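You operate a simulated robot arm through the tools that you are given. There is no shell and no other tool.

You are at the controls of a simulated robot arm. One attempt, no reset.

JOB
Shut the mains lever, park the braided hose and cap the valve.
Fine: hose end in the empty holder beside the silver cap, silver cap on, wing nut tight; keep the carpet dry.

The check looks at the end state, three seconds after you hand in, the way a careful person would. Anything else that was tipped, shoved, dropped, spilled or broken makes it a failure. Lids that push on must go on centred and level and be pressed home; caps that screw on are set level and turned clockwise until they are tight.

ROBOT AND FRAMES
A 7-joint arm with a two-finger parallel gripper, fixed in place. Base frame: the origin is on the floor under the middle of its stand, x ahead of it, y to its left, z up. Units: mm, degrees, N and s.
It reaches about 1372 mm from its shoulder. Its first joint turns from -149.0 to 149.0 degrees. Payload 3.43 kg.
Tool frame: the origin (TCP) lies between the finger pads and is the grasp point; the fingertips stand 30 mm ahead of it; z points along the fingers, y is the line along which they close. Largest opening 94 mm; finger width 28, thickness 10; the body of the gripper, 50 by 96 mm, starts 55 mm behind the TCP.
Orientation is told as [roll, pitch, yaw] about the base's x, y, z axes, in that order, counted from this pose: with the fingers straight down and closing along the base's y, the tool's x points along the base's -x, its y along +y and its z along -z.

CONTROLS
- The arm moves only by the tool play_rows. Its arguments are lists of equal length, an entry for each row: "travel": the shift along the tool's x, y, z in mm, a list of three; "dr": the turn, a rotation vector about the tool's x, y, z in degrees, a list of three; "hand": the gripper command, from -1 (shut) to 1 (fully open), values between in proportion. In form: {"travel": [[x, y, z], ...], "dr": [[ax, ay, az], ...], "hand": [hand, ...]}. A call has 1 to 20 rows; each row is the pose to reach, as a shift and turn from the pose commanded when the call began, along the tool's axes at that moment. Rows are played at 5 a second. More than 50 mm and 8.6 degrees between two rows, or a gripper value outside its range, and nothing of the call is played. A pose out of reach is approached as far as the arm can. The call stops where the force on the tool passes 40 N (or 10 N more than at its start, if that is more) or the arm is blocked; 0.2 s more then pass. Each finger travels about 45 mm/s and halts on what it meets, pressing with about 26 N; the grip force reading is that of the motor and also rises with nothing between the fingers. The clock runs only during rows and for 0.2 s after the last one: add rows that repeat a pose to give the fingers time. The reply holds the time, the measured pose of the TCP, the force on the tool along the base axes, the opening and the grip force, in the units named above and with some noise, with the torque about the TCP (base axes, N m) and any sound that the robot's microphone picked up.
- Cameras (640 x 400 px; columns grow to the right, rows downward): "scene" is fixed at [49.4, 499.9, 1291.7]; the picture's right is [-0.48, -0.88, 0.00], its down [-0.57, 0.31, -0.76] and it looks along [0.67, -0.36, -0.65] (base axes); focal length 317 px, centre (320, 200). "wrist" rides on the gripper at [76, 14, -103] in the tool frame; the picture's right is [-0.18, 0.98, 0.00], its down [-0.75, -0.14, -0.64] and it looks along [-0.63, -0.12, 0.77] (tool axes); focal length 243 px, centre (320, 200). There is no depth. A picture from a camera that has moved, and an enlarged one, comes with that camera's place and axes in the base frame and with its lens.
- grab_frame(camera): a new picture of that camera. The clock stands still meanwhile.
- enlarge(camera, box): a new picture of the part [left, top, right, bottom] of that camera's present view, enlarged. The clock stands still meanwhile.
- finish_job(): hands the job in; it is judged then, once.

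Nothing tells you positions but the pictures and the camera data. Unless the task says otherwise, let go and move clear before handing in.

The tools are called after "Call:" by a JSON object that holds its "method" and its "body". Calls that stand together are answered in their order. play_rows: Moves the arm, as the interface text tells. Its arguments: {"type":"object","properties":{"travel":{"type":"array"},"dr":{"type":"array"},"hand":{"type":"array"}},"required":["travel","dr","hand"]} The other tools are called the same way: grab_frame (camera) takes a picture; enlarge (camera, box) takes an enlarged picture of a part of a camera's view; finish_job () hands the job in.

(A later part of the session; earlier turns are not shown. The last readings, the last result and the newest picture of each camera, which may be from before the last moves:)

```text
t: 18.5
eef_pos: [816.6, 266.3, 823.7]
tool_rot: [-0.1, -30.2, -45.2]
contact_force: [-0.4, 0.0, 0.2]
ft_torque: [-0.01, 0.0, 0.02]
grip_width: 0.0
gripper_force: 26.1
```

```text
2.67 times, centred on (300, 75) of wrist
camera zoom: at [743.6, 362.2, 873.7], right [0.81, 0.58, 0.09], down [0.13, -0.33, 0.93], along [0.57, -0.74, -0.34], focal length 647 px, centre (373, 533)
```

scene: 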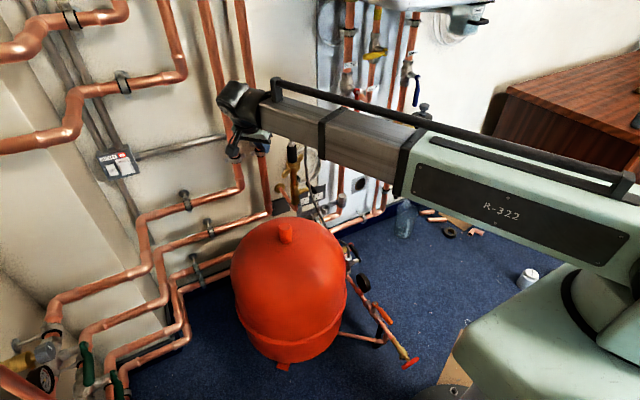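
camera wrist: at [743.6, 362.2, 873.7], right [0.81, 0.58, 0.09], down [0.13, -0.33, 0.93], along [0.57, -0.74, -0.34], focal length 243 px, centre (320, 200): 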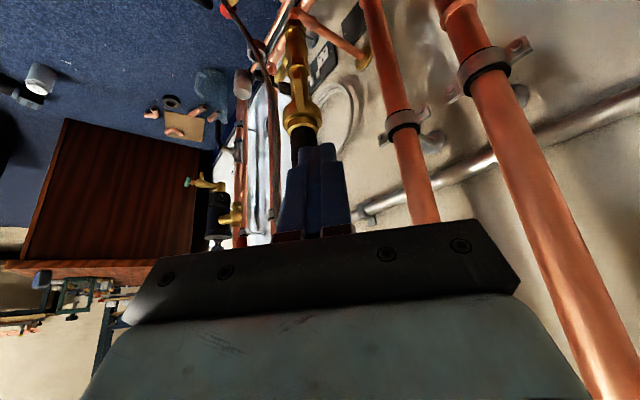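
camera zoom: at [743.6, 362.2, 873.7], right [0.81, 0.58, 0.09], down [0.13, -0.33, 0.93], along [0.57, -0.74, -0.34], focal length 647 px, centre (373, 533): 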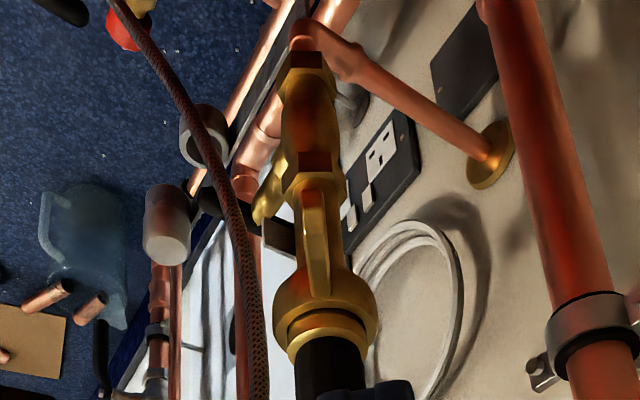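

The red lever is untouched. From here I see the near wing end-on (azimuth about 124°, tip radius 60 mm). I'll slide the closed fingertips straight down the tool axis into the gap behind that wing.

Call:
{"method": "play_rows", "body": {"travel": [[0, 0.2, 40], [0, 0.4, 75], [0, 0.6, 105], [-0.3, 0.8, 130], [-0.6, 1, 148], [-0.6, 1.1, 159.8]], "dr": [[0, 0, 0], [0, 0, 0], [0, 0, 0], [0, 0, 0], [0, 0, 0], [0, 0, 0]], "hand": [-1, -1, -1, -1, -1, -1]}}

Call:
{"method": "grab_frame", "body": {"camera": "wrist"}}

Call:
{"method": "enlarge", "body": {"camera": "scene", "box": [250, 120, 330, 200]}}

```text
t: 19.9
eef_pos: [875.9, 212.1, 686.7]
tool_rot: [-0.2, -30.2, -45.1]
contact_force: [-0.1, -0.4, -0.2]
ft_torque: [0.0, -0.03, -0.01]
grip_width: 0.1
gripper_force: 26.2
```

```text
taken
camera wrist: at [802.6, 306.5, 735.7], right [0.81, 0.58, 0.09], down [0.13, -0.33, 0.93], along [0.57, -0.74, -0.35], focal length 243 px, centre (320, 200)
```

wrist: 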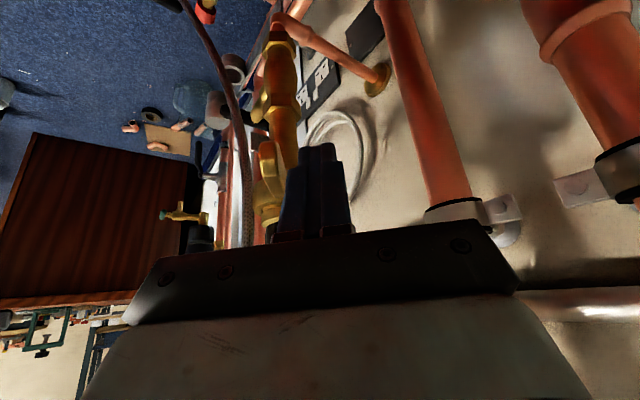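

```text
5.00 times, centred on (290, 160) of scene
camera zoom: at [49.4, 499.9, 1291.7], right [-0.48, -0.88, 0.0], down [-0.57, 0.31, -0.76], along [0.67, -0.36, -0.65], focal length 1587 px, centre (470, 400)
```

zoom: 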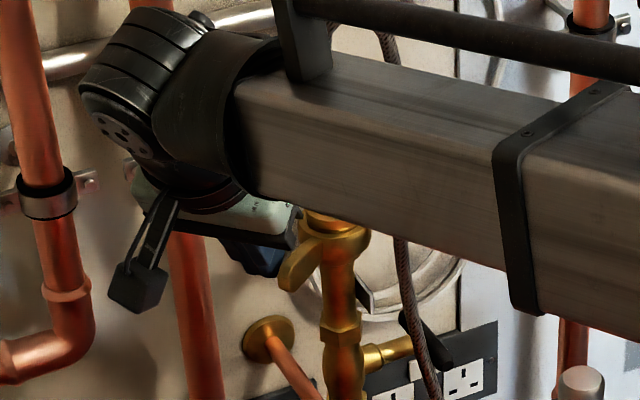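

The fingertips sit right behind the wing. I'll sweep them along an arc about the nut axis, pushing the wing counter-clockwise, first about 40°.

Call:
{"method": "play_rows", "body": {"travel": [[4.3, -6.3, -2.5], [6.2, -9.8, -3.6], [8.1, -13.3, -4.7], [9.5, -17.1, -5.5], [10.8, -20.9, -6.2], [11.5, -24.9, -6.6], [12.1, -28.9, -7.0], [12.3, -33, -7.1], [12.4, -37.1, -7.2]], "dr": [[0, 0, 0], [0, 0, 0], [0, 0, 0], [0, 0, 0], [0, 0, 0], [0, 0, 0], [0, 0, 0], [0, 0, 0], [0, 0, 0]], "hand": [-1, -1, -1, -1, -1, -1, -1, -1, -1]}}

Call:
{"method": "grab_frame", "body": {"camera": "wrist"}}

Call:
{"method": "enlarge", "body": {"camera": "scene", "box": [250, 120, 330, 200]}}

```text
t: 21.9
eef_pos: [838.2, 194.2, 685.8]
tool_rot: [-0.1, -30.2, -45.0]
contact_force: [-0.2, 1.2, 0.6]
ft_torque: [0.02, 0.02, 0.02]
grip_width: 0.1
gripper_force: 25.8
```

```text
taken
camera wrist: at [764.8, 288.7, 735.6], right [0.81, 0.58, 0.09], down [0.13, -0.33, 0.93], along [0.57, -0.74, -0.35], focal length 243 px, centre (320, 200)
```

wrist: 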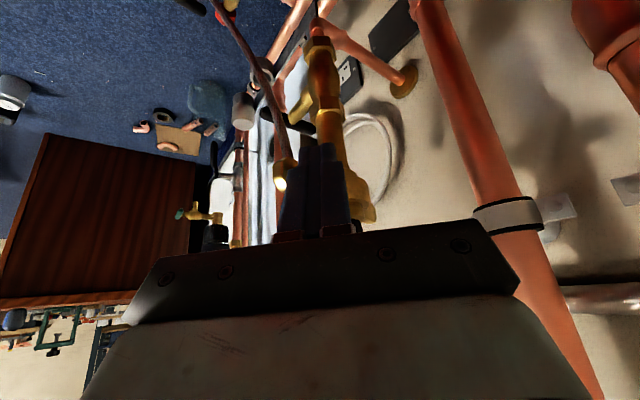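

```text
5.00 times, centred on (290, 160) of scene
camera zoom: at [49.4, 499.9, 1291.7], right [-0.48, -0.88, 0.0], down [-0.57, 0.31, -0.76], along [0.67, -0.36, -0.65], focal length 1587 px, centre (470, 400)
```

zoom: 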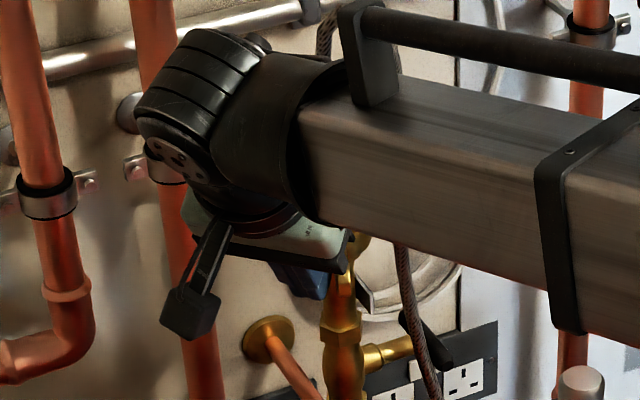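

The nut turns almost freely (~1 N), and the wing is already near azimuth 160°. I'll keep following the arc another 60°.

Call:
{"method": "play_rows", "body": {"travel": [[-1.2, -7.3, 0.7], [-3.5, -15, 2.1], [-7.1, -22.1, 4.1], [-11.6, -28.3, 6.8], [-17, -33.5, 9.9], [-23.1, -37.6, 13.4]], "dr": [[0, 0, 0], [0, 0, 0], [0, 0, 0], [0, 0, 0], [0, 0, 0], [0, 0, 0]], "hand": [-1, -1, -1, -1, -1, -1]}}

Call:
{"method": "grab_frame", "body": {"camera": "wrist"}}

Call:
{"method": "grab_frame", "body": {"camera": "scene"}}

```text
t: 23.3
eef_pos: [828.5, 156.8, 686.6]
tool_rot: [0.5, -29.5, -45.0]
contact_force: [-6.4, 12.3, 5.2]
ft_torque: [0.13, 0.04, 0.0]
grip_width: 0.0
gripper_force: 26.0
stopped in row 6: the force on the tool passed its limit at 48 N (the readings are from after the stop); the commanded pose is now the measured one
```

```text
taken
camera wrist: at [754.8, 250.3, 736.9], right [0.81, 0.58, 0.1], down [0.14, -0.34, 0.93], along [0.58, -0.74, -0.36], focal length 243 px, centre (320, 200)
```

wrist: 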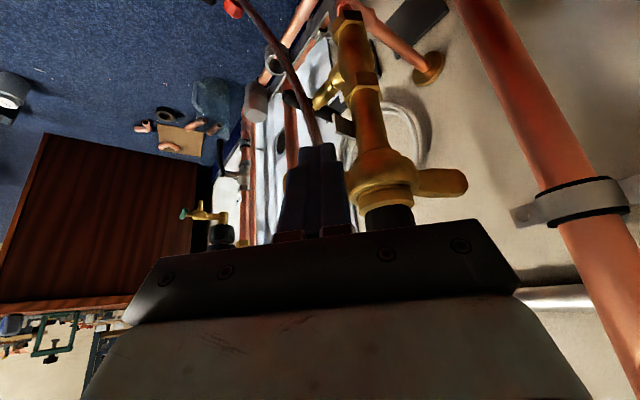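

```text
taken
```

scene: 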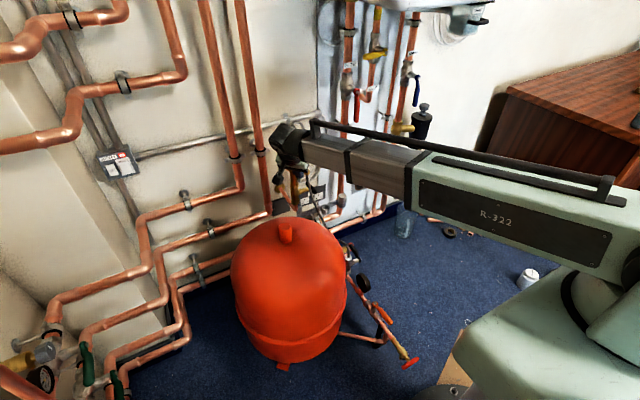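

The push met a hard stop (48 N) after roughly 85–90° of rotation. I'll check whether that is the nut's own end stop or the wing touching the hose.

Call:
{"method": "enlarge", "body": {"camera": "scene", "box": [260, 120, 340, 200]}}

Call:
{"method": "enlarge", "body": {"camera": "wrist", "box": [220, 0, 480, 240]}}

```text
5.00 times, centred on (300, 160) of scene
camera zoom: at [49.4, 499.9, 1291.7], right [-0.48, -0.88, 0.0], down [-0.57, 0.31, -0.76], along [0.67, -0.36, -0.65], focal length 1587 px, centre (420, 400)
```

zoom: 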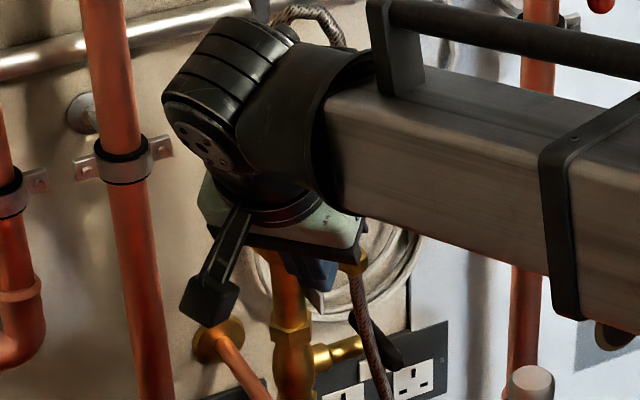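

```text
1.67 times, centred on (350, 120) of wrist
camera zoom: at [754.8, 250.3, 736.9], right [0.81, 0.58, 0.1], down [0.14, -0.34, 0.93], along [0.58, -0.74, -0.36], focal length 404 px, centre (270, 333)
```

zoom: 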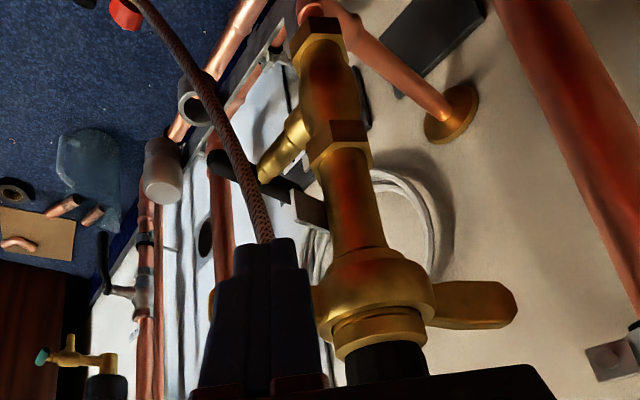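

The hose has not moved and the wing stands about 30 mm from it, so it looks like the nut's open stop. I'll verify with a second push at a larger radius.

Call:
{"method": "play_rows", "body": {"travel": [[3.2, -1, -1.9], [6.5, -2, -3.8], [3.5, -4.5, -2], [0.5, -7, -0.2], [-2.7, -9.5, 1.6]], "dr": [[0, 0, 0], [0, 0, 0], [0, 0, 0], [0, 0, 0], [0, 0, 0]], "hand": [-1, -1, -1, -1, -1]}}

Call:
{"method": "enlarge", "body": {"camera": "wrist", "box": [220, 0, 480, 240]}}

```text
t: 24.5
eef_pos: [824.5, 154.3, 685.0]
tool_rot: [0.9, -29.1, -45.1]
contact_force: [-5.8, 11.5, 4.5]
ft_torque: [0.13, 0.1, -0.01]
grip_width: 0.3
gripper_force: 25.9
stopped in row 5: the force on the tool passed its limit at 47 N (the readings are from after the stop); the commanded pose is now the measured one
```

```text
1.67 times, centred on (350, 120) of wrist
camera zoom: at [749.1, 246.7, 738.1], right [0.8, 0.58, 0.1], down [0.14, -0.35, 0.93], along [0.58, -0.73, -0.36], focal length 404 px, centre (270, 333)
```

zoom: 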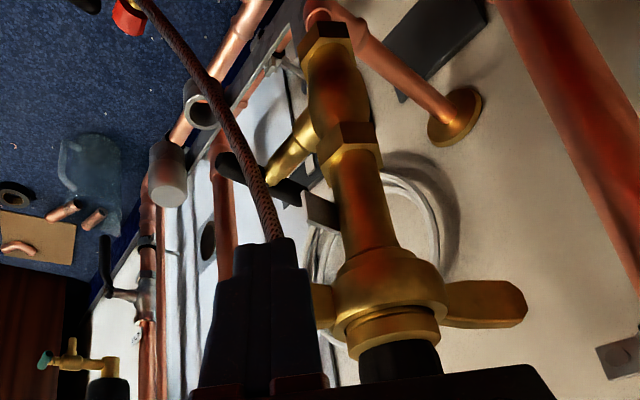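

The second push stopped at the same wing angle, so the nut is on its open stop. Next I'll back off the wing, rise, and set up in front of the black hose grip with the fingers open about 44 mm, to fit between the grip and the hanging hose.

Call:
{"method": "play_rows", "body": {"travel": [[6.2, 4.2, -3.4], [6.2, 4.2, -35], [6, 4, -75], [5, 3, -110], [-2.3, 1, -110], [-9.6, -1, -110], [-16.9, -3, -110], [-24.2, -5, -110], [-31.6, -7.2, -110.3]], "dr": [[0, 0, 0], [0, 0, 0], [0, 0, 0], [0, 0, 0], [-4.5, -4, -5.4], [-9, -8.1, -10.9], [-13.5, -12.1, -16.3], [-18, -16.2, -21.8], [-22.5, -20.2, -27.2]], "hand": [-1, -1, -1, -0.8, -0.5, -0.3, -0.06, -0.06, -0.06]}}

Call:
{"method": "grab_frame", "body": {"camera": "wrist"}}

Call:
{"method": "enlarge", "body": {"camera": "scene", "box": [250, 110, 346, 210]}}

```text
t: 26.5
eef_pos: [798.7, 165.4, 796.3]
tool_rot: [0.7, -50.6, -10.2]
contact_force: [0.0, 0.7, -0.6]
ft_torque: [0.01, 0.04, -0.01]
grip_width: 44.0
gripper_force: 0.1
```

```text
taken
camera wrist: at [674.3, 201.5, 802.3], right [0.28, 0.95, 0.15], down [-0.04, -0.15, 0.99], along [0.96, -0.28, 0.0], focal length 243 px, centre (320, 200)
```

wrist: 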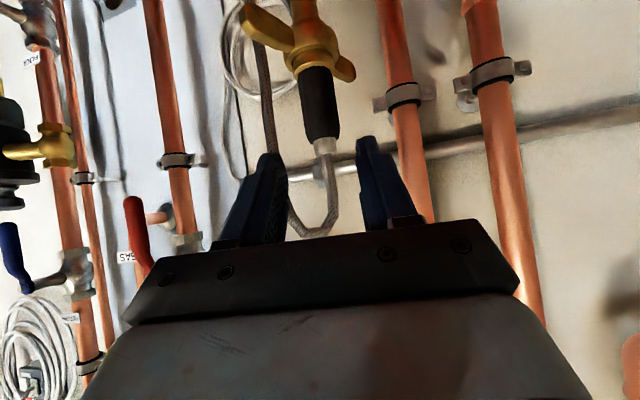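

```text
4.00 times, centred on (298, 160) of scene
camera zoom: at [49.4, 499.9, 1291.7], right [-0.48, -0.88, 0.0], down [-0.57, 0.31, -0.76], along [0.67, -0.36, -0.65], focal length 1270 px, centre (408, 360)
```

zoom: 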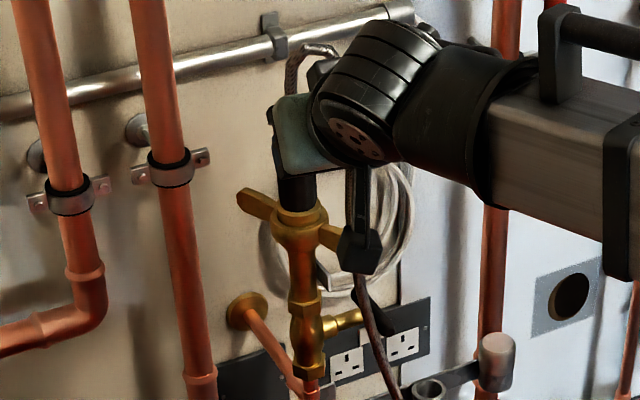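

The fingers face the black grip, with the hose loop to its left. I'll enlarge to align precisely.

Call:
{"method": "enlarge", "body": {"camera": "wrist", "box": [230, 0, 400, 240]}}

Call:
{"method": "enlarge", "body": {"camera": "wrist", "box": [230, 0, 374, 90]}}

```text
1.67 times, centred on (315, 120) of wrist
camera zoom: at [674.3, 201.5, 802.3], right [0.28, 0.95, 0.15], down [-0.04, -0.15, 0.99], along [0.96, -0.28, 0.0], focal length 404 px, centre (328, 333)
```

zoom: 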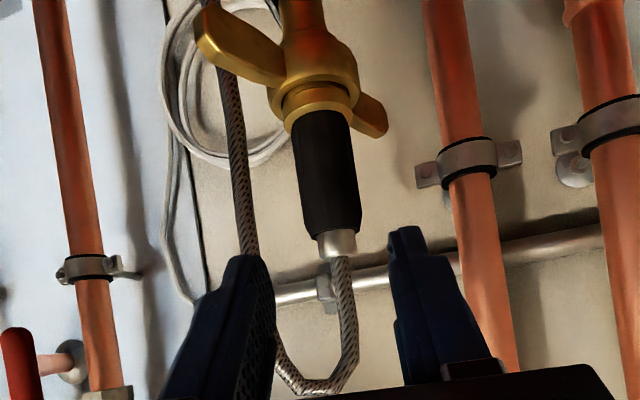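

```text
4.44 times, centred on (302, 45) of wrist
camera zoom: at [674.3, 201.5, 802.3], right [0.28, 0.95, 0.15], down [-0.04, -0.15, 0.99], along [0.96, -0.28, 0.0], focal length 1078 px, centre (400, 889)
```

zoom: 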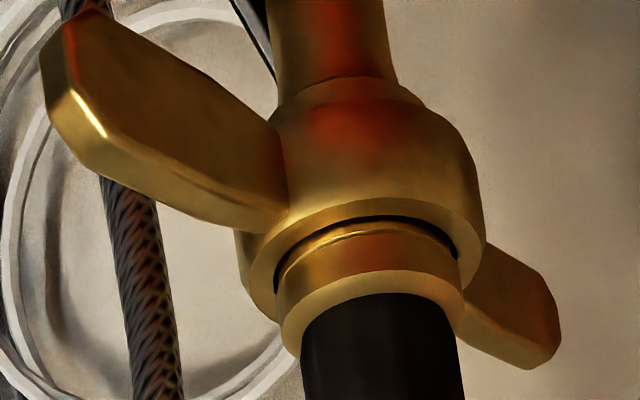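

The alignment is good: the grip sits centred between the fingers and the hose branch clears the left finger by about 10 mm. I'll advance along the tool axis to the grip and close on it.

Call:
{"method": "play_rows", "body": {"travel": [[0, 0.7, 30], [0, 1.4, 60], [0, 2, 85], [0, 2.5, 100], [0, 2.5, 111], [0, 2.5, 111]], "dr": [[0, 0, 0], [0, 0, 0], [0, 0, 0], [0, 0, 0], [0, 0, 0], [0, 0, 0]], "hand": [-0.06, -0.06, -0.06, -0.06, -0.06, -0.06]}}

Call:
{"method": "grab_frame", "body": {"camera": "wrist"}}

Call:
{"method": "enlarge", "body": {"camera": "wrist", "box": [220, 80, 420, 250]}}

```text
t: 27.9
eef_pos: [884.0, 153.5, 725.3]
tool_rot: [0.9, -50.5, -10.2]
contact_force: [-0.4, -0.5, -0.9]
ft_torque: [0.0, -0.03, 0.0]
grip_width: 44.3
gripper_force: 0.1
```

```text
taken
camera wrist: at [759.2, 190.2, 732.7], right [0.28, 0.95, 0.15], down [-0.04, -0.15, 0.99], along [0.96, -0.28, 0.0], focal length 243 px, centre (320, 200)
```

wrist: 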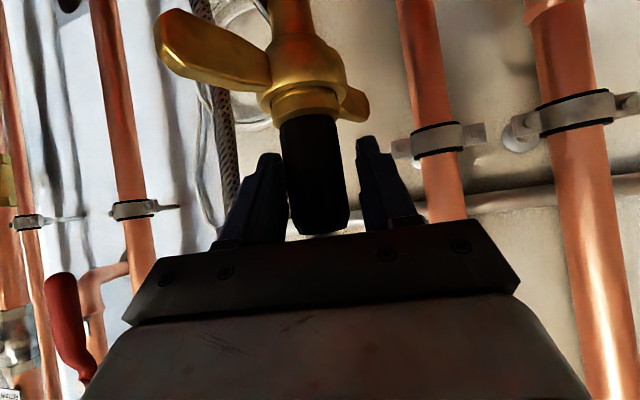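

```text
2.35 times, centred on (320, 165) of wrist
camera zoom: at [759.2, 190.2, 732.7], right [0.28, 0.95, 0.15], down [-0.04, -0.15, 0.99], along [0.96, -0.28, 0.0], focal length 571 px, centre (320, 282)
```

zoom: 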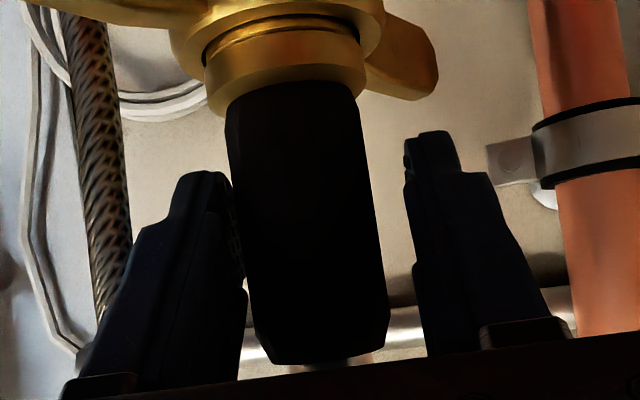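

The grip is a little nearer the left finger, so I'll shift 3 mm left to centre it and then close.

Call:
{"method": "play_rows", "body": {"travel": [[0, -1.5, 0], [0, -3, 0], [0, -3, 0], [0, -3, 0], [0, -3, 0], [0, -3, 0]], "dr": [[0, 0, 0], [0, 0, 0], [0, 0, 0], [0, 0, 0], [0, 0, 0], [0, 0, 0]], "hand": [-0.06, -0.06, -0.3, -0.6, -1, -1]}}

Call:
{"method": "enlarge", "body": {"camera": "wrist", "box": [220, 40, 420, 250]}}

```text
t: 29.3
eef_pos: [883.8, 150.8, 726.0]
tool_rot: [1.0, -50.5, -10.3]
contact_force: [0.7, 0.7, 1.3]
ft_torque: [-0.07, 0.03, -0.01]
grip_width: 35.3
gripper_force: 26.1
```

```text
1.90 times, centred on (320, 145) of wrist
camera zoom: at [758.5, 187.4, 732.8], right [0.28, 0.95, 0.15], down [-0.04, -0.15, 0.99], along [0.96, -0.28, 0.0], focal length 462 px, centre (320, 305)
```

zoom: 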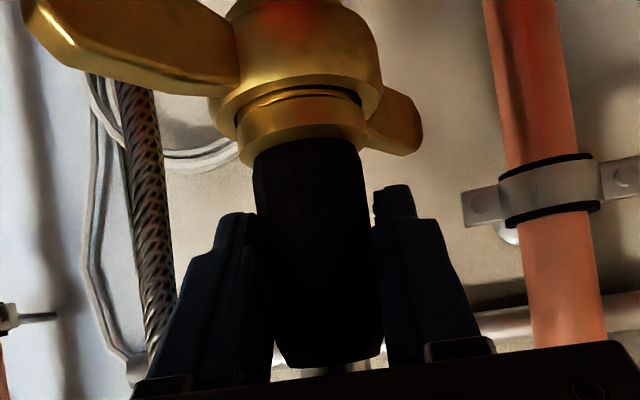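

Gripped at 35.3 mm with almost no side load. I'll lift straight up slowly and check the hose end comes free.

Call:
{"method": "play_rows", "body": {"travel": [[-1.5, 0, -1.3], [-3.1, 0, -2.5], [-6.2, 0, -5.1], [-9.3, 0, -7.6], [-12.3, 0, -10.2]], "dr": [[0, 0, 0], [0, 0, 0], [0, 0, 0], [0, 0, 0], [0, 0, 0]], "hand": [-1, -1, -1, -1, -1]}}

Call:
{"method": "enlarge", "body": {"camera": "wrist", "box": [220, 0, 420, 250]}}

Call:
{"method": "enlarge", "body": {"camera": "scene", "box": [260, 110, 340, 190]}}

```text
t: 30.5
eef_pos: [883.1, 151.6, 742.2]
tool_rot: [1.0, -50.5, -10.3]
contact_force: [-0.3, 1.3, -2.0]
ft_torque: [-0.01, 0.01, 0.0]
grip_width: 35.2
gripper_force: 25.9
```

```text
1.60 times, centred on (320, 125) of wrist
camera zoom: at [759.4, 187.2, 748.5], right [0.28, 0.95, 0.15], down [-0.04, -0.15, 0.99], along [0.96, -0.28, 0.0], focal length 388 px, centre (320, 320)
```

zoom: 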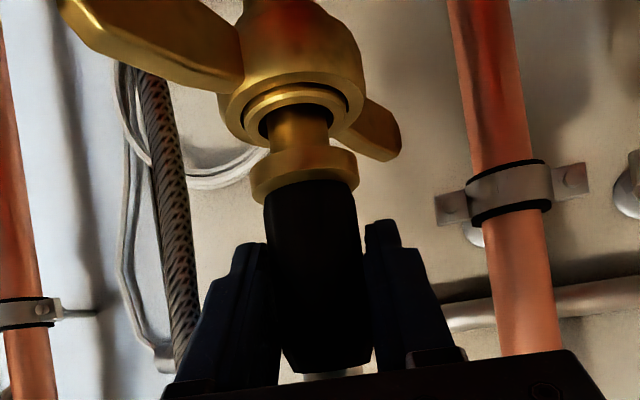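

```text
5.00 times, centred on (300, 150) of scene
camera zoom: at [49.4, 499.9, 1291.7], right [-0.48, -0.88, 0.0], down [-0.57, 0.31, -0.76], along [0.67, -0.36, -0.65], focal length 1587 px, centre (420, 450)
```

zoom: 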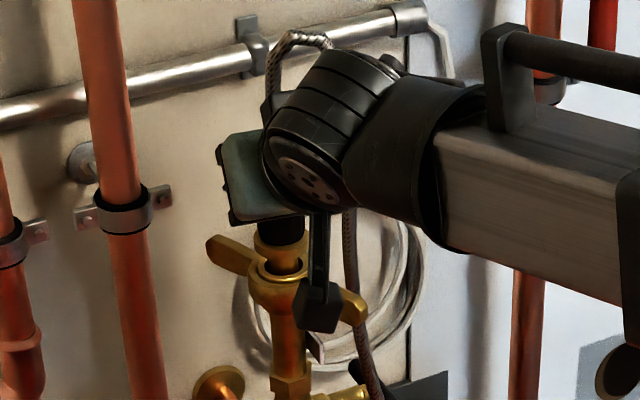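

The hose end is free: a collar with a narrower brass spigot is sliding out of the nut. I'll keep lifting.

Call:
{"method": "play_rows", "body": {"travel": [[-6.2, 0, -5.1], [-12.3, 0, -10.2], [-18.5, 0, -15.3], [-24.7, 0, -20.4], [-30.9, 0, -25.4], [-37, 0, -30.5]], "dr": [[0, 0, 0], [0, 0, 0], [0, 0, 0], [0, 0, 0], [0, 0, 0], [0, 0, 0]], "hand": [-1, -1, -1, -1, -1, -1]}}

Call:
{"method": "grab_frame", "body": {"camera": "wrist"}}

Call:
{"method": "grab_frame", "body": {"camera": "scene"}}

```text
t: 31.9
eef_pos: [882.8, 150.2, 790.2]
tool_rot: [0.9, -50.5, -10.2]
contact_force: [0.4, -0.2, -0.9]
ft_torque: [0.0, -0.02, 0.01]
grip_width: 35.1
gripper_force: 25.7
```

```text
taken
camera wrist: at [759.4, 186.8, 796.1], right [0.28, 0.95, 0.15], down [-0.04, -0.15, 0.99], along [0.96, -0.28, 0.0], focal length 243 px, centre (320, 200)
```

wrist: 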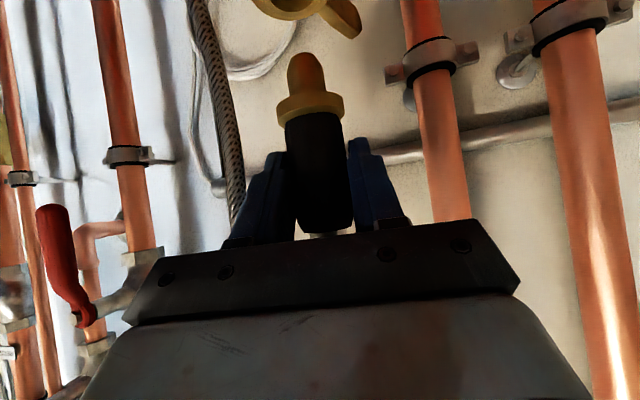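

```text
taken
```

scene: 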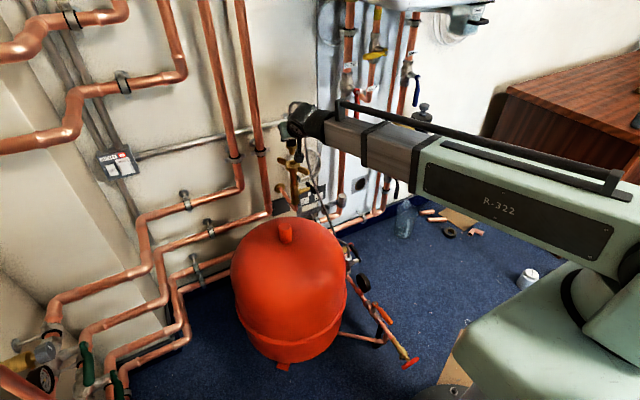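

The hose end is fully out. I'll measure its spigot before carrying it to the ring.

Call:
{"method": "enlarge", "body": {"camera": "wrist", "box": [230, 0, 400, 240]}}

Call:
{"method": "enlarge", "body": {"camera": "wrist", "box": [262, 40, 358, 130]}}

Call:
{"method": "enlarge", "body": {"camera": "scene", "box": [260, 90, 370, 220]}}

```text
1.67 times, centred on (315, 120) of wrist
camera zoom: at [759.4, 186.8, 796.1], right [0.28, 0.95, 0.15], down [-0.04, -0.15, 0.99], along [0.96, -0.28, 0.0], focal length 404 px, centre (328, 333)
```

zoom: 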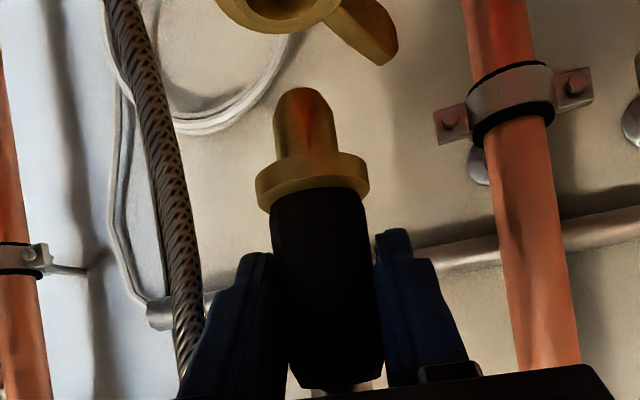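

```text
4.44 times, centred on (310, 85) of wrist
camera zoom: at [759.4, 186.8, 796.1], right [0.28, 0.95, 0.15], down [-0.04, -0.15, 0.99], along [0.96, -0.28, 0.0], focal length 1078 px, centre (364, 711)
```

zoom: 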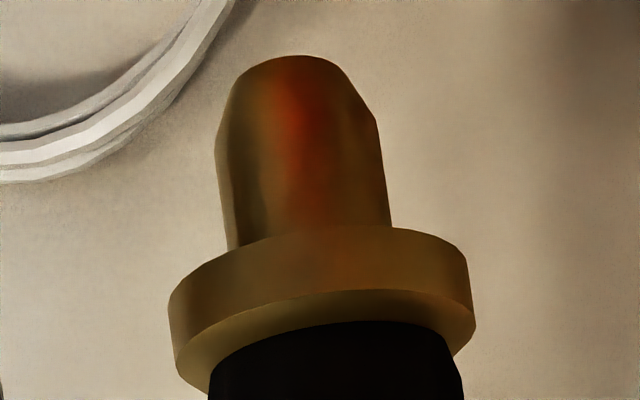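

```text
3.08 times, centred on (315, 155) of scene
camera zoom: at [49.4, 499.9, 1291.7], right [-0.48, -0.88, 0.0], down [-0.57, 0.31, -0.76], along [0.67, -0.36, -0.65], focal length 976 px, centre (335, 338)
```

zoom: 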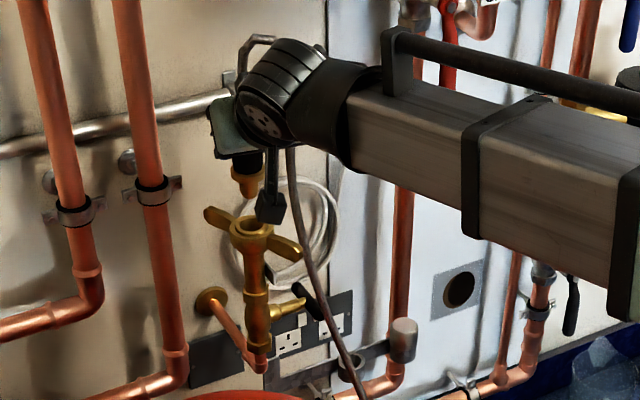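

The spigot is about 20 mm across with a rounded tip and a 36 mm collar, so it should sit in the ring on its collar. I'll back the hose end away from the valve, carry it right and down in front of the bracket, and turn slightly to keep clear of the lever.

Call:
{"method": "play_rows", "body": {"travel": [[18.8, -5, -22.8], [37.6, -9.9, -45.7], [34.5, -40.6, -42.5], [31.4, -71.4, -39.3], [28.4, -102.1, -36], [25.3, -132.9, -32.8], [48.5, -133.2, -13.7], [71.7, -133.5, 5.5], [94.9, -133.8, 24.6]], "dr": [[0, 0, 0], [0, 0, 0], [-4.6, 0.1, -4], [-9.3, 0.1, -8], [-14, 0.2, -12], [-18.6, 0.2, -16], [-18.6, 0.2, -16], [-18.6, 0.2, -16], [-18.6, 0.2, -16]], "hand": [-1, -1, -1, -1, -1, -1, -1, -1, -1]}}

Call:
{"method": "grab_frame", "body": {"camera": "wrist"}}

Call:
{"method": "grab_frame", "body": {"camera": "scene"}}

```text
t: 33.9
eef_pos: [820.9, 24.6, 699.2]
tool_rot: [0.1, -50.5, 14.7]
contact_force: [-1.0, -0.2, -0.7]
ft_torque: [0.0, 0.0, 0.02]
grip_width: 34.9
gripper_force: 26.0
```

```text
taken
camera wrist: at [693.4, 7.4, 706.9], right [-0.14, 0.98, 0.14], down [0.02, -0.14, 0.99], along [0.99, 0.14, 0.0], focal length 243 px, centre (320, 200)
```

wrist: 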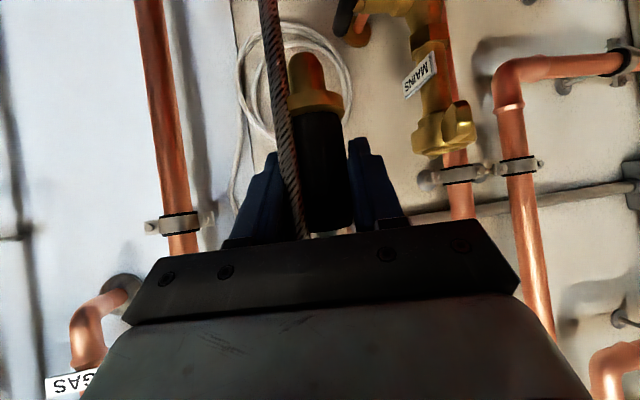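

```text
taken
```

scene: 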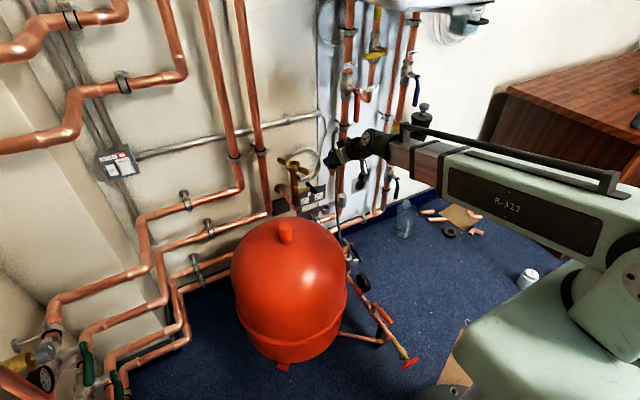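

The hose end is now in front of the bracket. I'll lower it to bring the ring into the wrist view.

Call:
{"method": "play_rows", "body": {"travel": [[28.7, 0, 23.7], [57.5, 0, 47.4], [86.2, 0, 71.1], [115, 0, 94.8]], "dr": [[0, 0, 0], [0, 0, 0], [0, 0, 0], [0, 0, 0]], "hand": [-1, -1, -1, -1]}}

Call:
{"method": "grab_frame", "body": {"camera": "wrist"}}

Call:
{"method": "enlarge", "body": {"camera": "scene", "box": [290, 130, 386, 230]}}

```text
t: 34.9
eef_pos: [820.1, 27.0, 550.9]
tool_rot: [0.0, -50.4, 14.9]
contact_force: [0.0, 0.3, -1.9]
ft_torque: [0.0, 0.01, -0.01]
grip_width: 35.2
gripper_force: 25.7
```

```text
taken
camera wrist: at [692.7, 9.2, 556.7], right [-0.14, 0.98, 0.14], down [0.02, -0.14, 0.99], along [0.99, 0.14, 0.0], focal length 243 px, centre (320, 200)
```

wrist: 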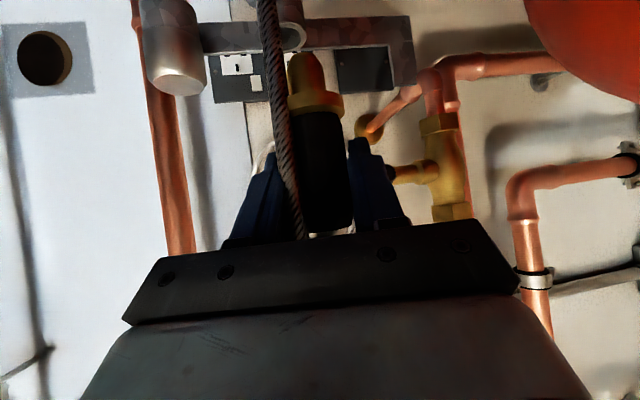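

```text
4.00 times, centred on (338, 180) of scene
camera zoom: at [49.4, 499.9, 1291.7], right [-0.48, -0.88, 0.0], down [-0.57, 0.31, -0.76], along [0.67, -0.36, -0.65], focal length 1270 px, centre (248, 280)
```

zoom: 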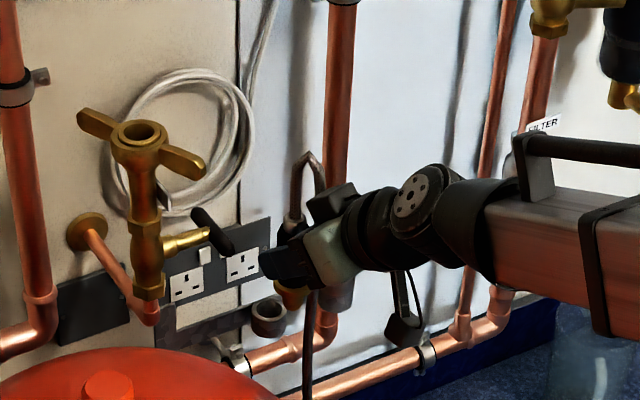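

Both the ring and the spigot are visible now. I'll enlarge to line them up.

Call:
{"method": "enlarge", "body": {"camera": "wrist", "box": [230, 0, 390, 120]}}

Call:
{"method": "enlarge", "body": {"camera": "scene", "box": [296, 176, 344, 216]}}

Call:
{"method": "enlarge", "body": {"camera": "wrist", "box": [120, 0, 440, 130]}}

```text
3.33 times, centred on (310, 60) of wrist
camera zoom: at [692.7, 9.2, 556.7], right [-0.14, 0.98, 0.14], down [0.02, -0.14, 0.99], along [0.99, 0.14, 0.0], focal length 809 px, centre (353, 667)
```

zoom: 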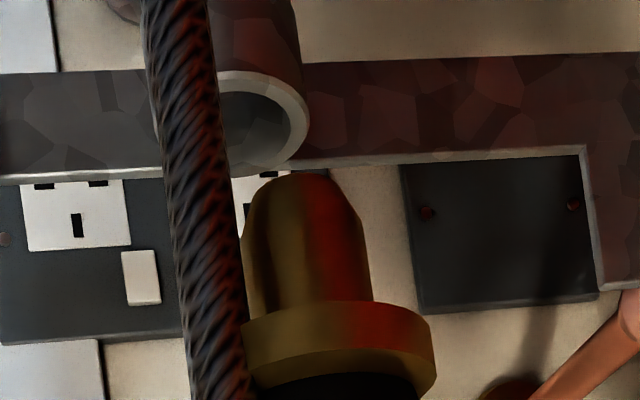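

```text
10.00 times, centred on (320, 196) of scene
camera zoom: at [49.4, 499.9, 1291.7], right [-0.48, -0.88, 0.0], down [-0.57, 0.31, -0.76], along [0.67, -0.36, -0.65], focal length 3174 px, centre (320, 240)
```

zoom: 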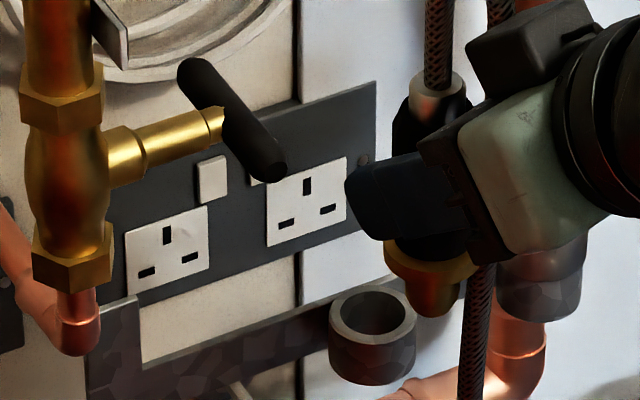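

```text
2.00 times, centred on (280, 65) of wrist
camera zoom: at [692.7, 9.2, 556.7], right [-0.14, 0.98, 0.14], down [0.02, -0.14, 0.99], along [0.99, 0.14, 0.0], focal length 485 px, centre (400, 470)
```

zoom: 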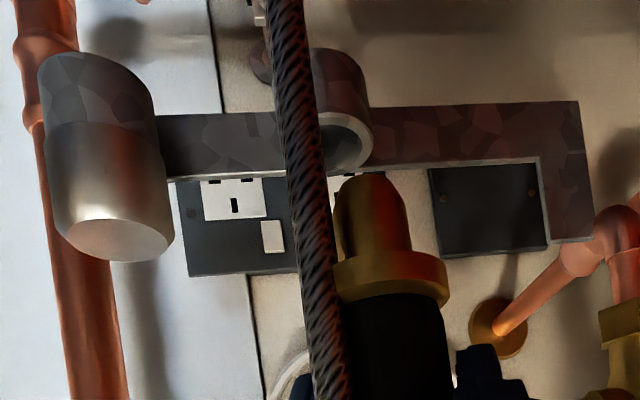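

The ring centre comes out at about (877, 25, 428), and the spigot tip is about 73 mm below the TCP. I'll move the spigot over the ring with about 25 mm of air and re-check alignment from both cameras.

Call:
{"method": "play_rows", "body": {"travel": [[-5.7, -6.5, 18.4], [-11.3, -13, 36.7], [-17, -19.6, 55.1]], "dr": [[0, 0, 0], [0, 0, 0], [0, 0, 0]], "hand": [-1, -1, -1]}}

Call:
{"method": "enlarge", "body": {"camera": "wrist", "box": [230, 0, 390, 120]}}

Call:
{"method": "enlarge", "body": {"camera": "scene", "box": [296, 176, 344, 216]}}

```text
t: 35.7
eef_pos: [878.0, 21.7, 529.2]
tool_rot: [0.1, -50.3, 14.8]
contact_force: [-0.8, 0.7, -1.5]
ft_torque: [0.0, -0.02, -0.04]
grip_width: 35.0
gripper_force: 25.8
```

```text
3.33 times, centred on (310, 60) of wrist
camera zoom: at [749.9, 3.3, 535.3], right [-0.14, 0.98, 0.14], down [0.02, -0.14, 0.99], along [0.99, 0.14, 0.0], focal length 809 px, centre (353, 667)
```

zoom: 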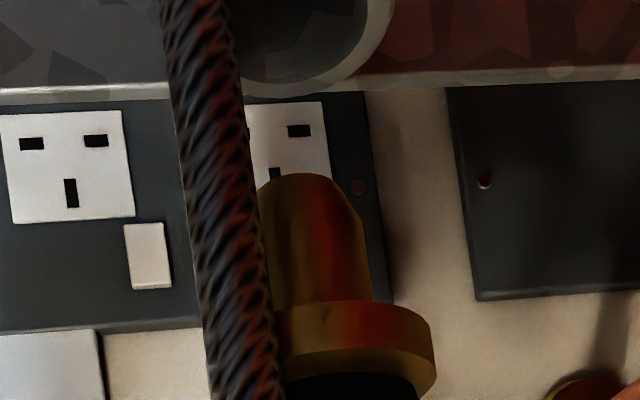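

```text
10.00 times, centred on (320, 196) of scene
camera zoom: at [49.4, 499.9, 1291.7], right [-0.48, -0.88, 0.0], down [-0.57, 0.31, -0.76], along [0.67, -0.36, -0.65], focal length 3174 px, centre (320, 240)
```

zoom: 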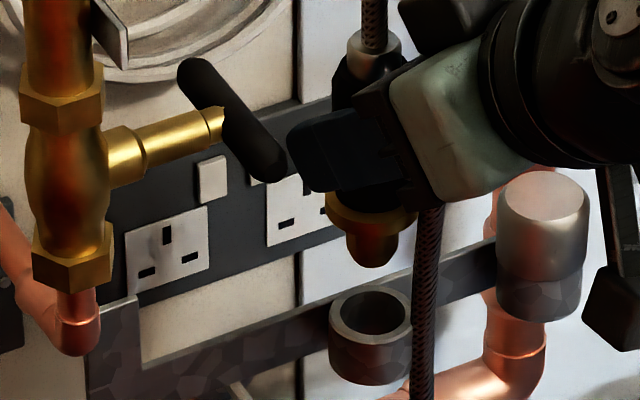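

From both cameras the spigot is over the ring to within a millimetre or so sideways. I'll lower until it hovers just above the ring and check the depth alignment.

Call:
{"method": "play_rows", "body": {"travel": [[7.7, 0, 6.4], [14.6, 0, 12.1]], "dr": [[0, 0, 0], [0, 0, 0]], "hand": [-1, -1]}}

Call:
{"method": "enlarge", "body": {"camera": "scene", "box": [309, 188, 341, 212]}}

Call:
{"method": "enlarge", "body": {"camera": "wrist", "box": [230, 0, 390, 120]}}

```text
t: 36.3
eef_pos: [877.5, 21.3, 508.5]
tool_rot: [0.2, -50.3, 14.8]
contact_force: [-0.8, 0.1, -2.1]
ft_torque: [0.01, 0.02, -0.01]
grip_width: 35.2
gripper_force: 26.3
```

```text
16.00 times, centred on (325, 200) of scene
camera zoom: at [49.4, 499.9, 1291.7], right [-0.48, -0.88, 0.0], down [-0.57, 0.31, -0.76], along [0.67, -0.36, -0.65], focal length 5078 px, centre (240, 200)
```

zoom: 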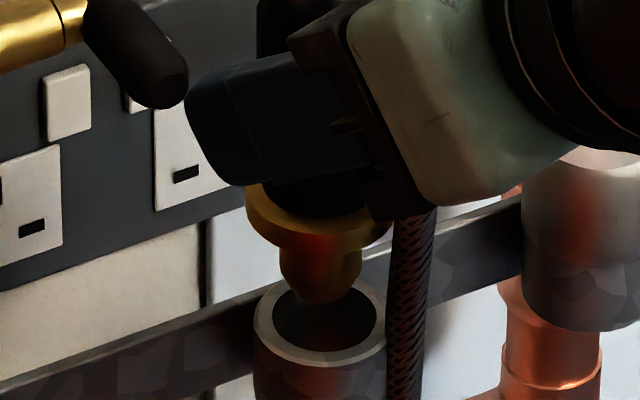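

```text
3.33 times, centred on (310, 60) of wrist
camera zoom: at [750.1, 3.8, 515.8], right [-0.14, 0.98, 0.14], down [0.02, -0.14, 0.99], along [0.99, 0.14, 0.0], focal length 809 px, centre (353, 667)
```

zoom: 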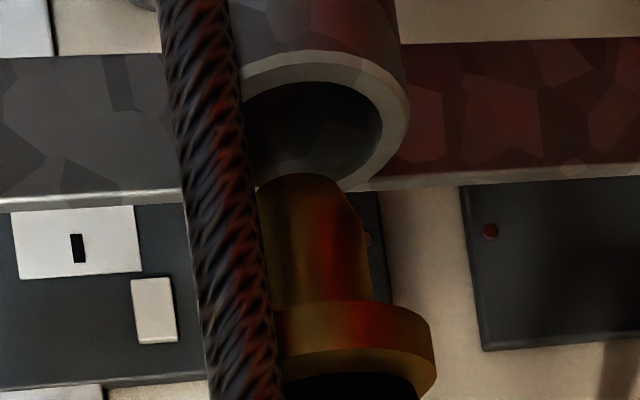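

The spigot hovers centred over the ring's opening in both views. I'll lower it in small steps and watch the force.

Call:
{"method": "play_rows", "body": {"travel": [[2.3, 0, 1.9], [4.6, 0, 3.8], [6.9, 0, 5.7], [9.2, 0, 7.7], [11.5, 0, 9.6], [13.9, 0, 11.5]], "dr": [[0, 0, 0], [0, 0, 0], [0, 0, 0], [0, 0, 0], [0, 0, 0], [0, 0, 0]], "hand": [-1, -1, -1, -1, -1, -1]}}

Call:
{"method": "enlarge", "body": {"camera": "scene", "box": [309, 188, 341, 212]}}

Call:
{"method": "enlarge", "body": {"camera": "wrist", "box": [230, 0, 390, 120]}}

```text
t: 37.7
eef_pos: [876.2, 21.6, 492.0]
tool_rot: [0.1, -50.4, 14.9]
contact_force: [-6.8, 0.5, 0.1]
ft_torque: [0.04, 0.38, 0.02]
grip_width: 35.2
gripper_force: 25.7
```

```text
16.00 times, centred on (325, 200) of scene
camera zoom: at [49.4, 499.9, 1291.7], right [-0.48, -0.88, 0.0], down [-0.57, 0.31, -0.76], along [0.67, -0.36, -0.65], focal length 5078 px, centre (240, 200)
```

zoom: 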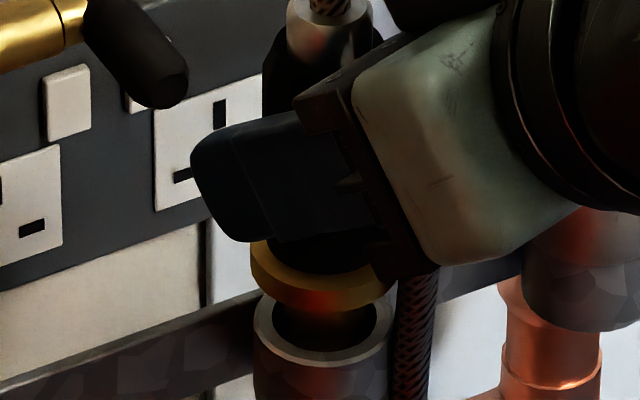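

```text
3.33 times, centred on (310, 60) of wrist
camera zoom: at [748.7, 2.9, 498.5], right [-0.14, 0.98, 0.14], down [0.02, -0.14, 0.99], along [0.99, 0.14, 0.0], focal length 809 px, centre (353, 667)
```

zoom: 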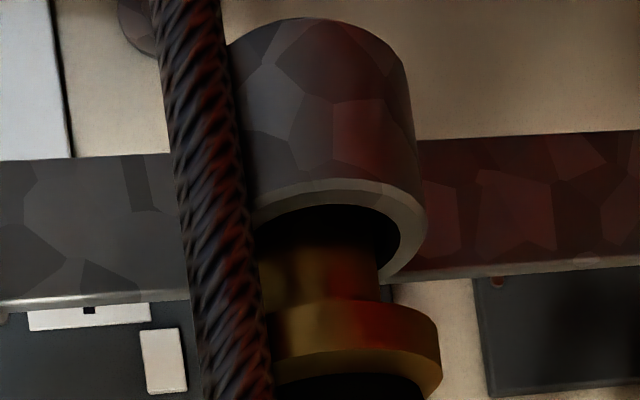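

The spigot has entered the ring; a −7 N reaction in x says it is rubbing the far side, so I'll ease back 2 mm and keep lowering.

Call:
{"method": "play_rows", "body": {"travel": [[1.2, 0.5, -1.5], [2.8, 0.5, -0.2], [4.3, 0.5, 1.1], [5.9, 0.5, 2.3], [7.4, 0.5, 3.6]], "dr": [[0, 0, 0], [0, 0, 0], [0, 0, 0], [0, 0, 0], [0, 0, 0]], "hand": [-1, -1, -1, -1, -1]}}

Call:
{"method": "enlarge", "body": {"camera": "wrist", "box": [230, 0, 390, 120]}}

Call:
{"method": "enlarge", "body": {"camera": "scene", "box": [309, 188, 341, 212]}}

```text
t: 38.9
eef_pos: [875.3, 21.2, 484.5]
tool_rot: [0.1, -50.5, 14.9]
contact_force: [0.3, -0.2, -2.1]
ft_torque: [0.0, 0.06, -0.02]
grip_width: 35.0
gripper_force: 26.2
```

```text
3.33 times, centred on (310, 60) of wrist
camera zoom: at [747.4, 3.3, 490.5], right [-0.14, 0.98, 0.14], down [0.02, -0.14, 0.99], along [0.99, 0.14, 0.0], focal length 809 px, centre (353, 667)
```

zoom: 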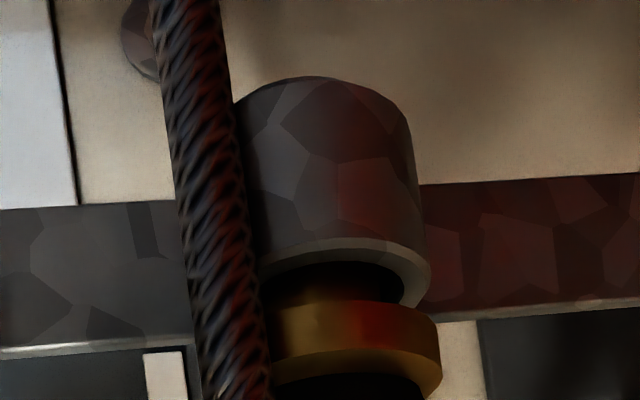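

```text
16.00 times, centred on (325, 200) of scene
camera zoom: at [49.4, 499.9, 1291.7], right [-0.48, -0.88, 0.0], down [-0.57, 0.31, -0.76], along [0.67, -0.36, -0.65], focal length 5078 px, centre (240, 200)
```

zoom: 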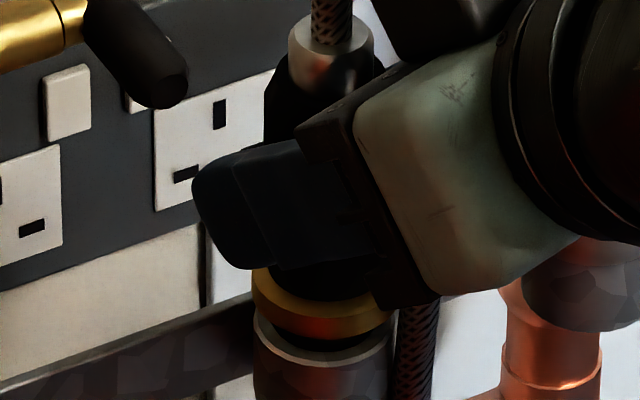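

No side load now and the collar is close to the rim. I'll continue down until the collar seats.

Call:
{"method": "play_rows", "body": {"travel": [[1.5, 0, 1.3], [3.1, 0, 2.5], [4.6, 0, 3.8], [6.2, 0, 5.1], [7.3, 0, 6.1]], "dr": [[0, 0, 0], [0, 0, 0], [0, 0, 0], [0, 0, 0], [0, 0, 0]], "hand": [-1, -1, -1, -1, -1]}}

Call:
{"method": "enlarge", "body": {"camera": "wrist", "box": [230, 0, 390, 120]}}

Call:
{"method": "enlarge", "body": {"camera": "scene", "box": [309, 188, 341, 212]}}

```text
t: 40.1
eef_pos: [874.5, 21.3, 476.6]
tool_rot: [0.1, -50.6, 14.9]
contact_force: [-2.2, 5.2, 19.2]
ft_torque: [0.11, -0.36, 0.1]
grip_width: 35.3
gripper_force: 26.6
```

```text
3.33 times, centred on (310, 60) of wrist
camera zoom: at [746.7, 3.1, 482.7], right [-0.14, 0.98, 0.14], down [0.02, -0.14, 0.99], along [0.99, 0.14, 0.0], focal length 809 px, centre (353, 667)
```

zoom: 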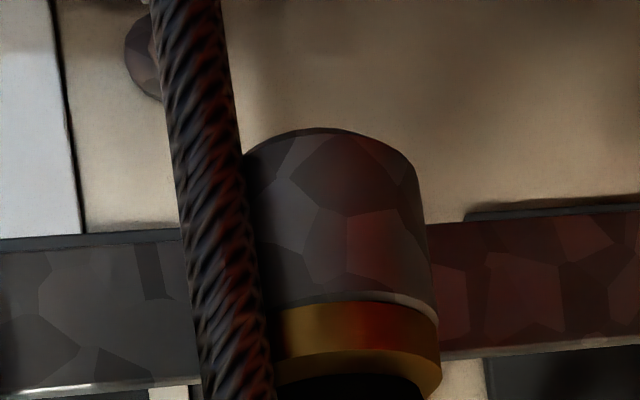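

```text
16.00 times, centred on (325, 200) of scene
camera zoom: at [49.4, 499.9, 1291.7], right [-0.48, -0.88, 0.0], down [-0.57, 0.31, -0.76], along [0.67, -0.36, -0.65], focal length 5078 px, centre (240, 200)
```

zoom: 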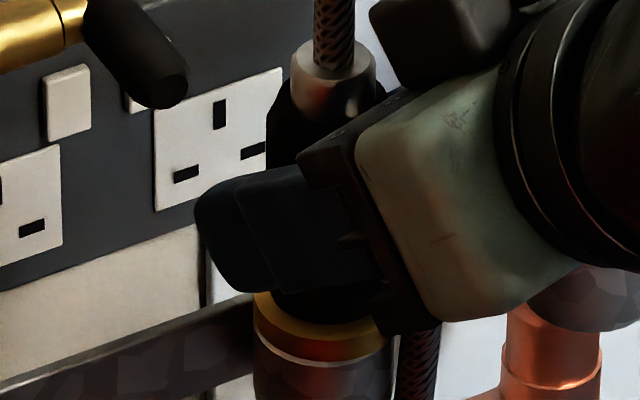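

The collar is seated squarely on the ring (19 N of contact). I'll open the fingers and then back straight out along the tool axis so the hose strand between the fingers slides free.

Call:
{"method": "play_rows", "body": {"travel": [[-0.6, 0, -0.5], [-0.6, 0, -0.5], [-0.6, 0, -0.5], [-0.6, 0, -0.5]], "dr": [[0, 0, 0], [0, 0, 0], [0, 0, 0], [0, 0, 0]], "hand": [-0.2, 0.1, 0.28, 0.28]}}

Call:
{"method": "grab_frame", "body": {"camera": "wrist"}}

Call:
{"method": "enlarge", "body": {"camera": "scene", "box": [290, 130, 386, 230]}}

```text
t: 41.1
eef_pos: [875.2, 20.2, 475.5]
tool_rot: [0.2, -50.4, 14.8]
contact_force: [0.8, -0.5, 1.2]
ft_torque: [-0.02, 0.01, 0.0]
grip_width: 60.3
gripper_force: 0.0
```

```text
taken
camera wrist: at [747.0, 3.1, 481.6], right [-0.14, 0.98, 0.14], down [0.02, -0.14, 0.99], along [0.99, 0.14, 0.0], focal length 243 px, centre (320, 200)
```

wrist: 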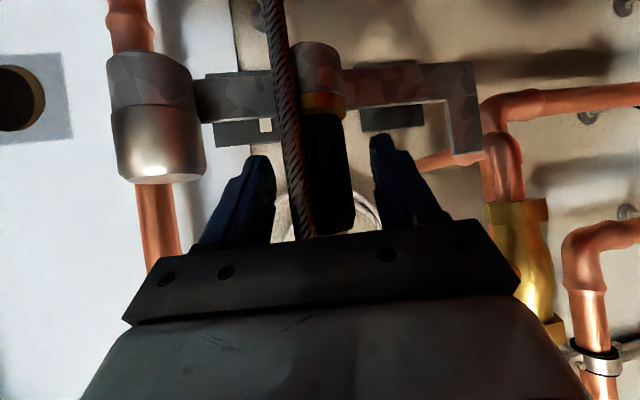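

```text
4.00 times, centred on (338, 180) of scene
camera zoom: at [49.4, 499.9, 1291.7], right [-0.48, -0.88, 0.0], down [-0.57, 0.31, -0.76], along [0.67, -0.36, -0.65], focal length 1270 px, centre (248, 280)
```

zoom: 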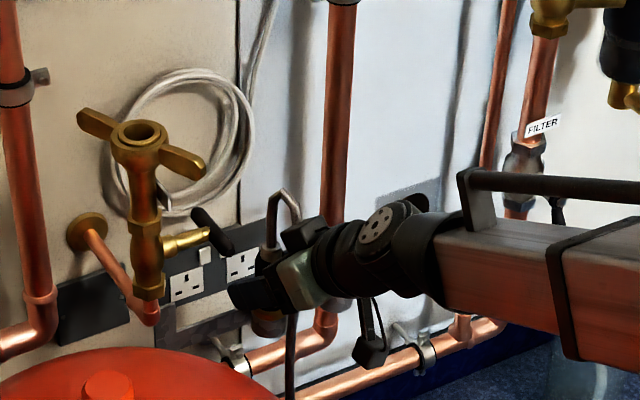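

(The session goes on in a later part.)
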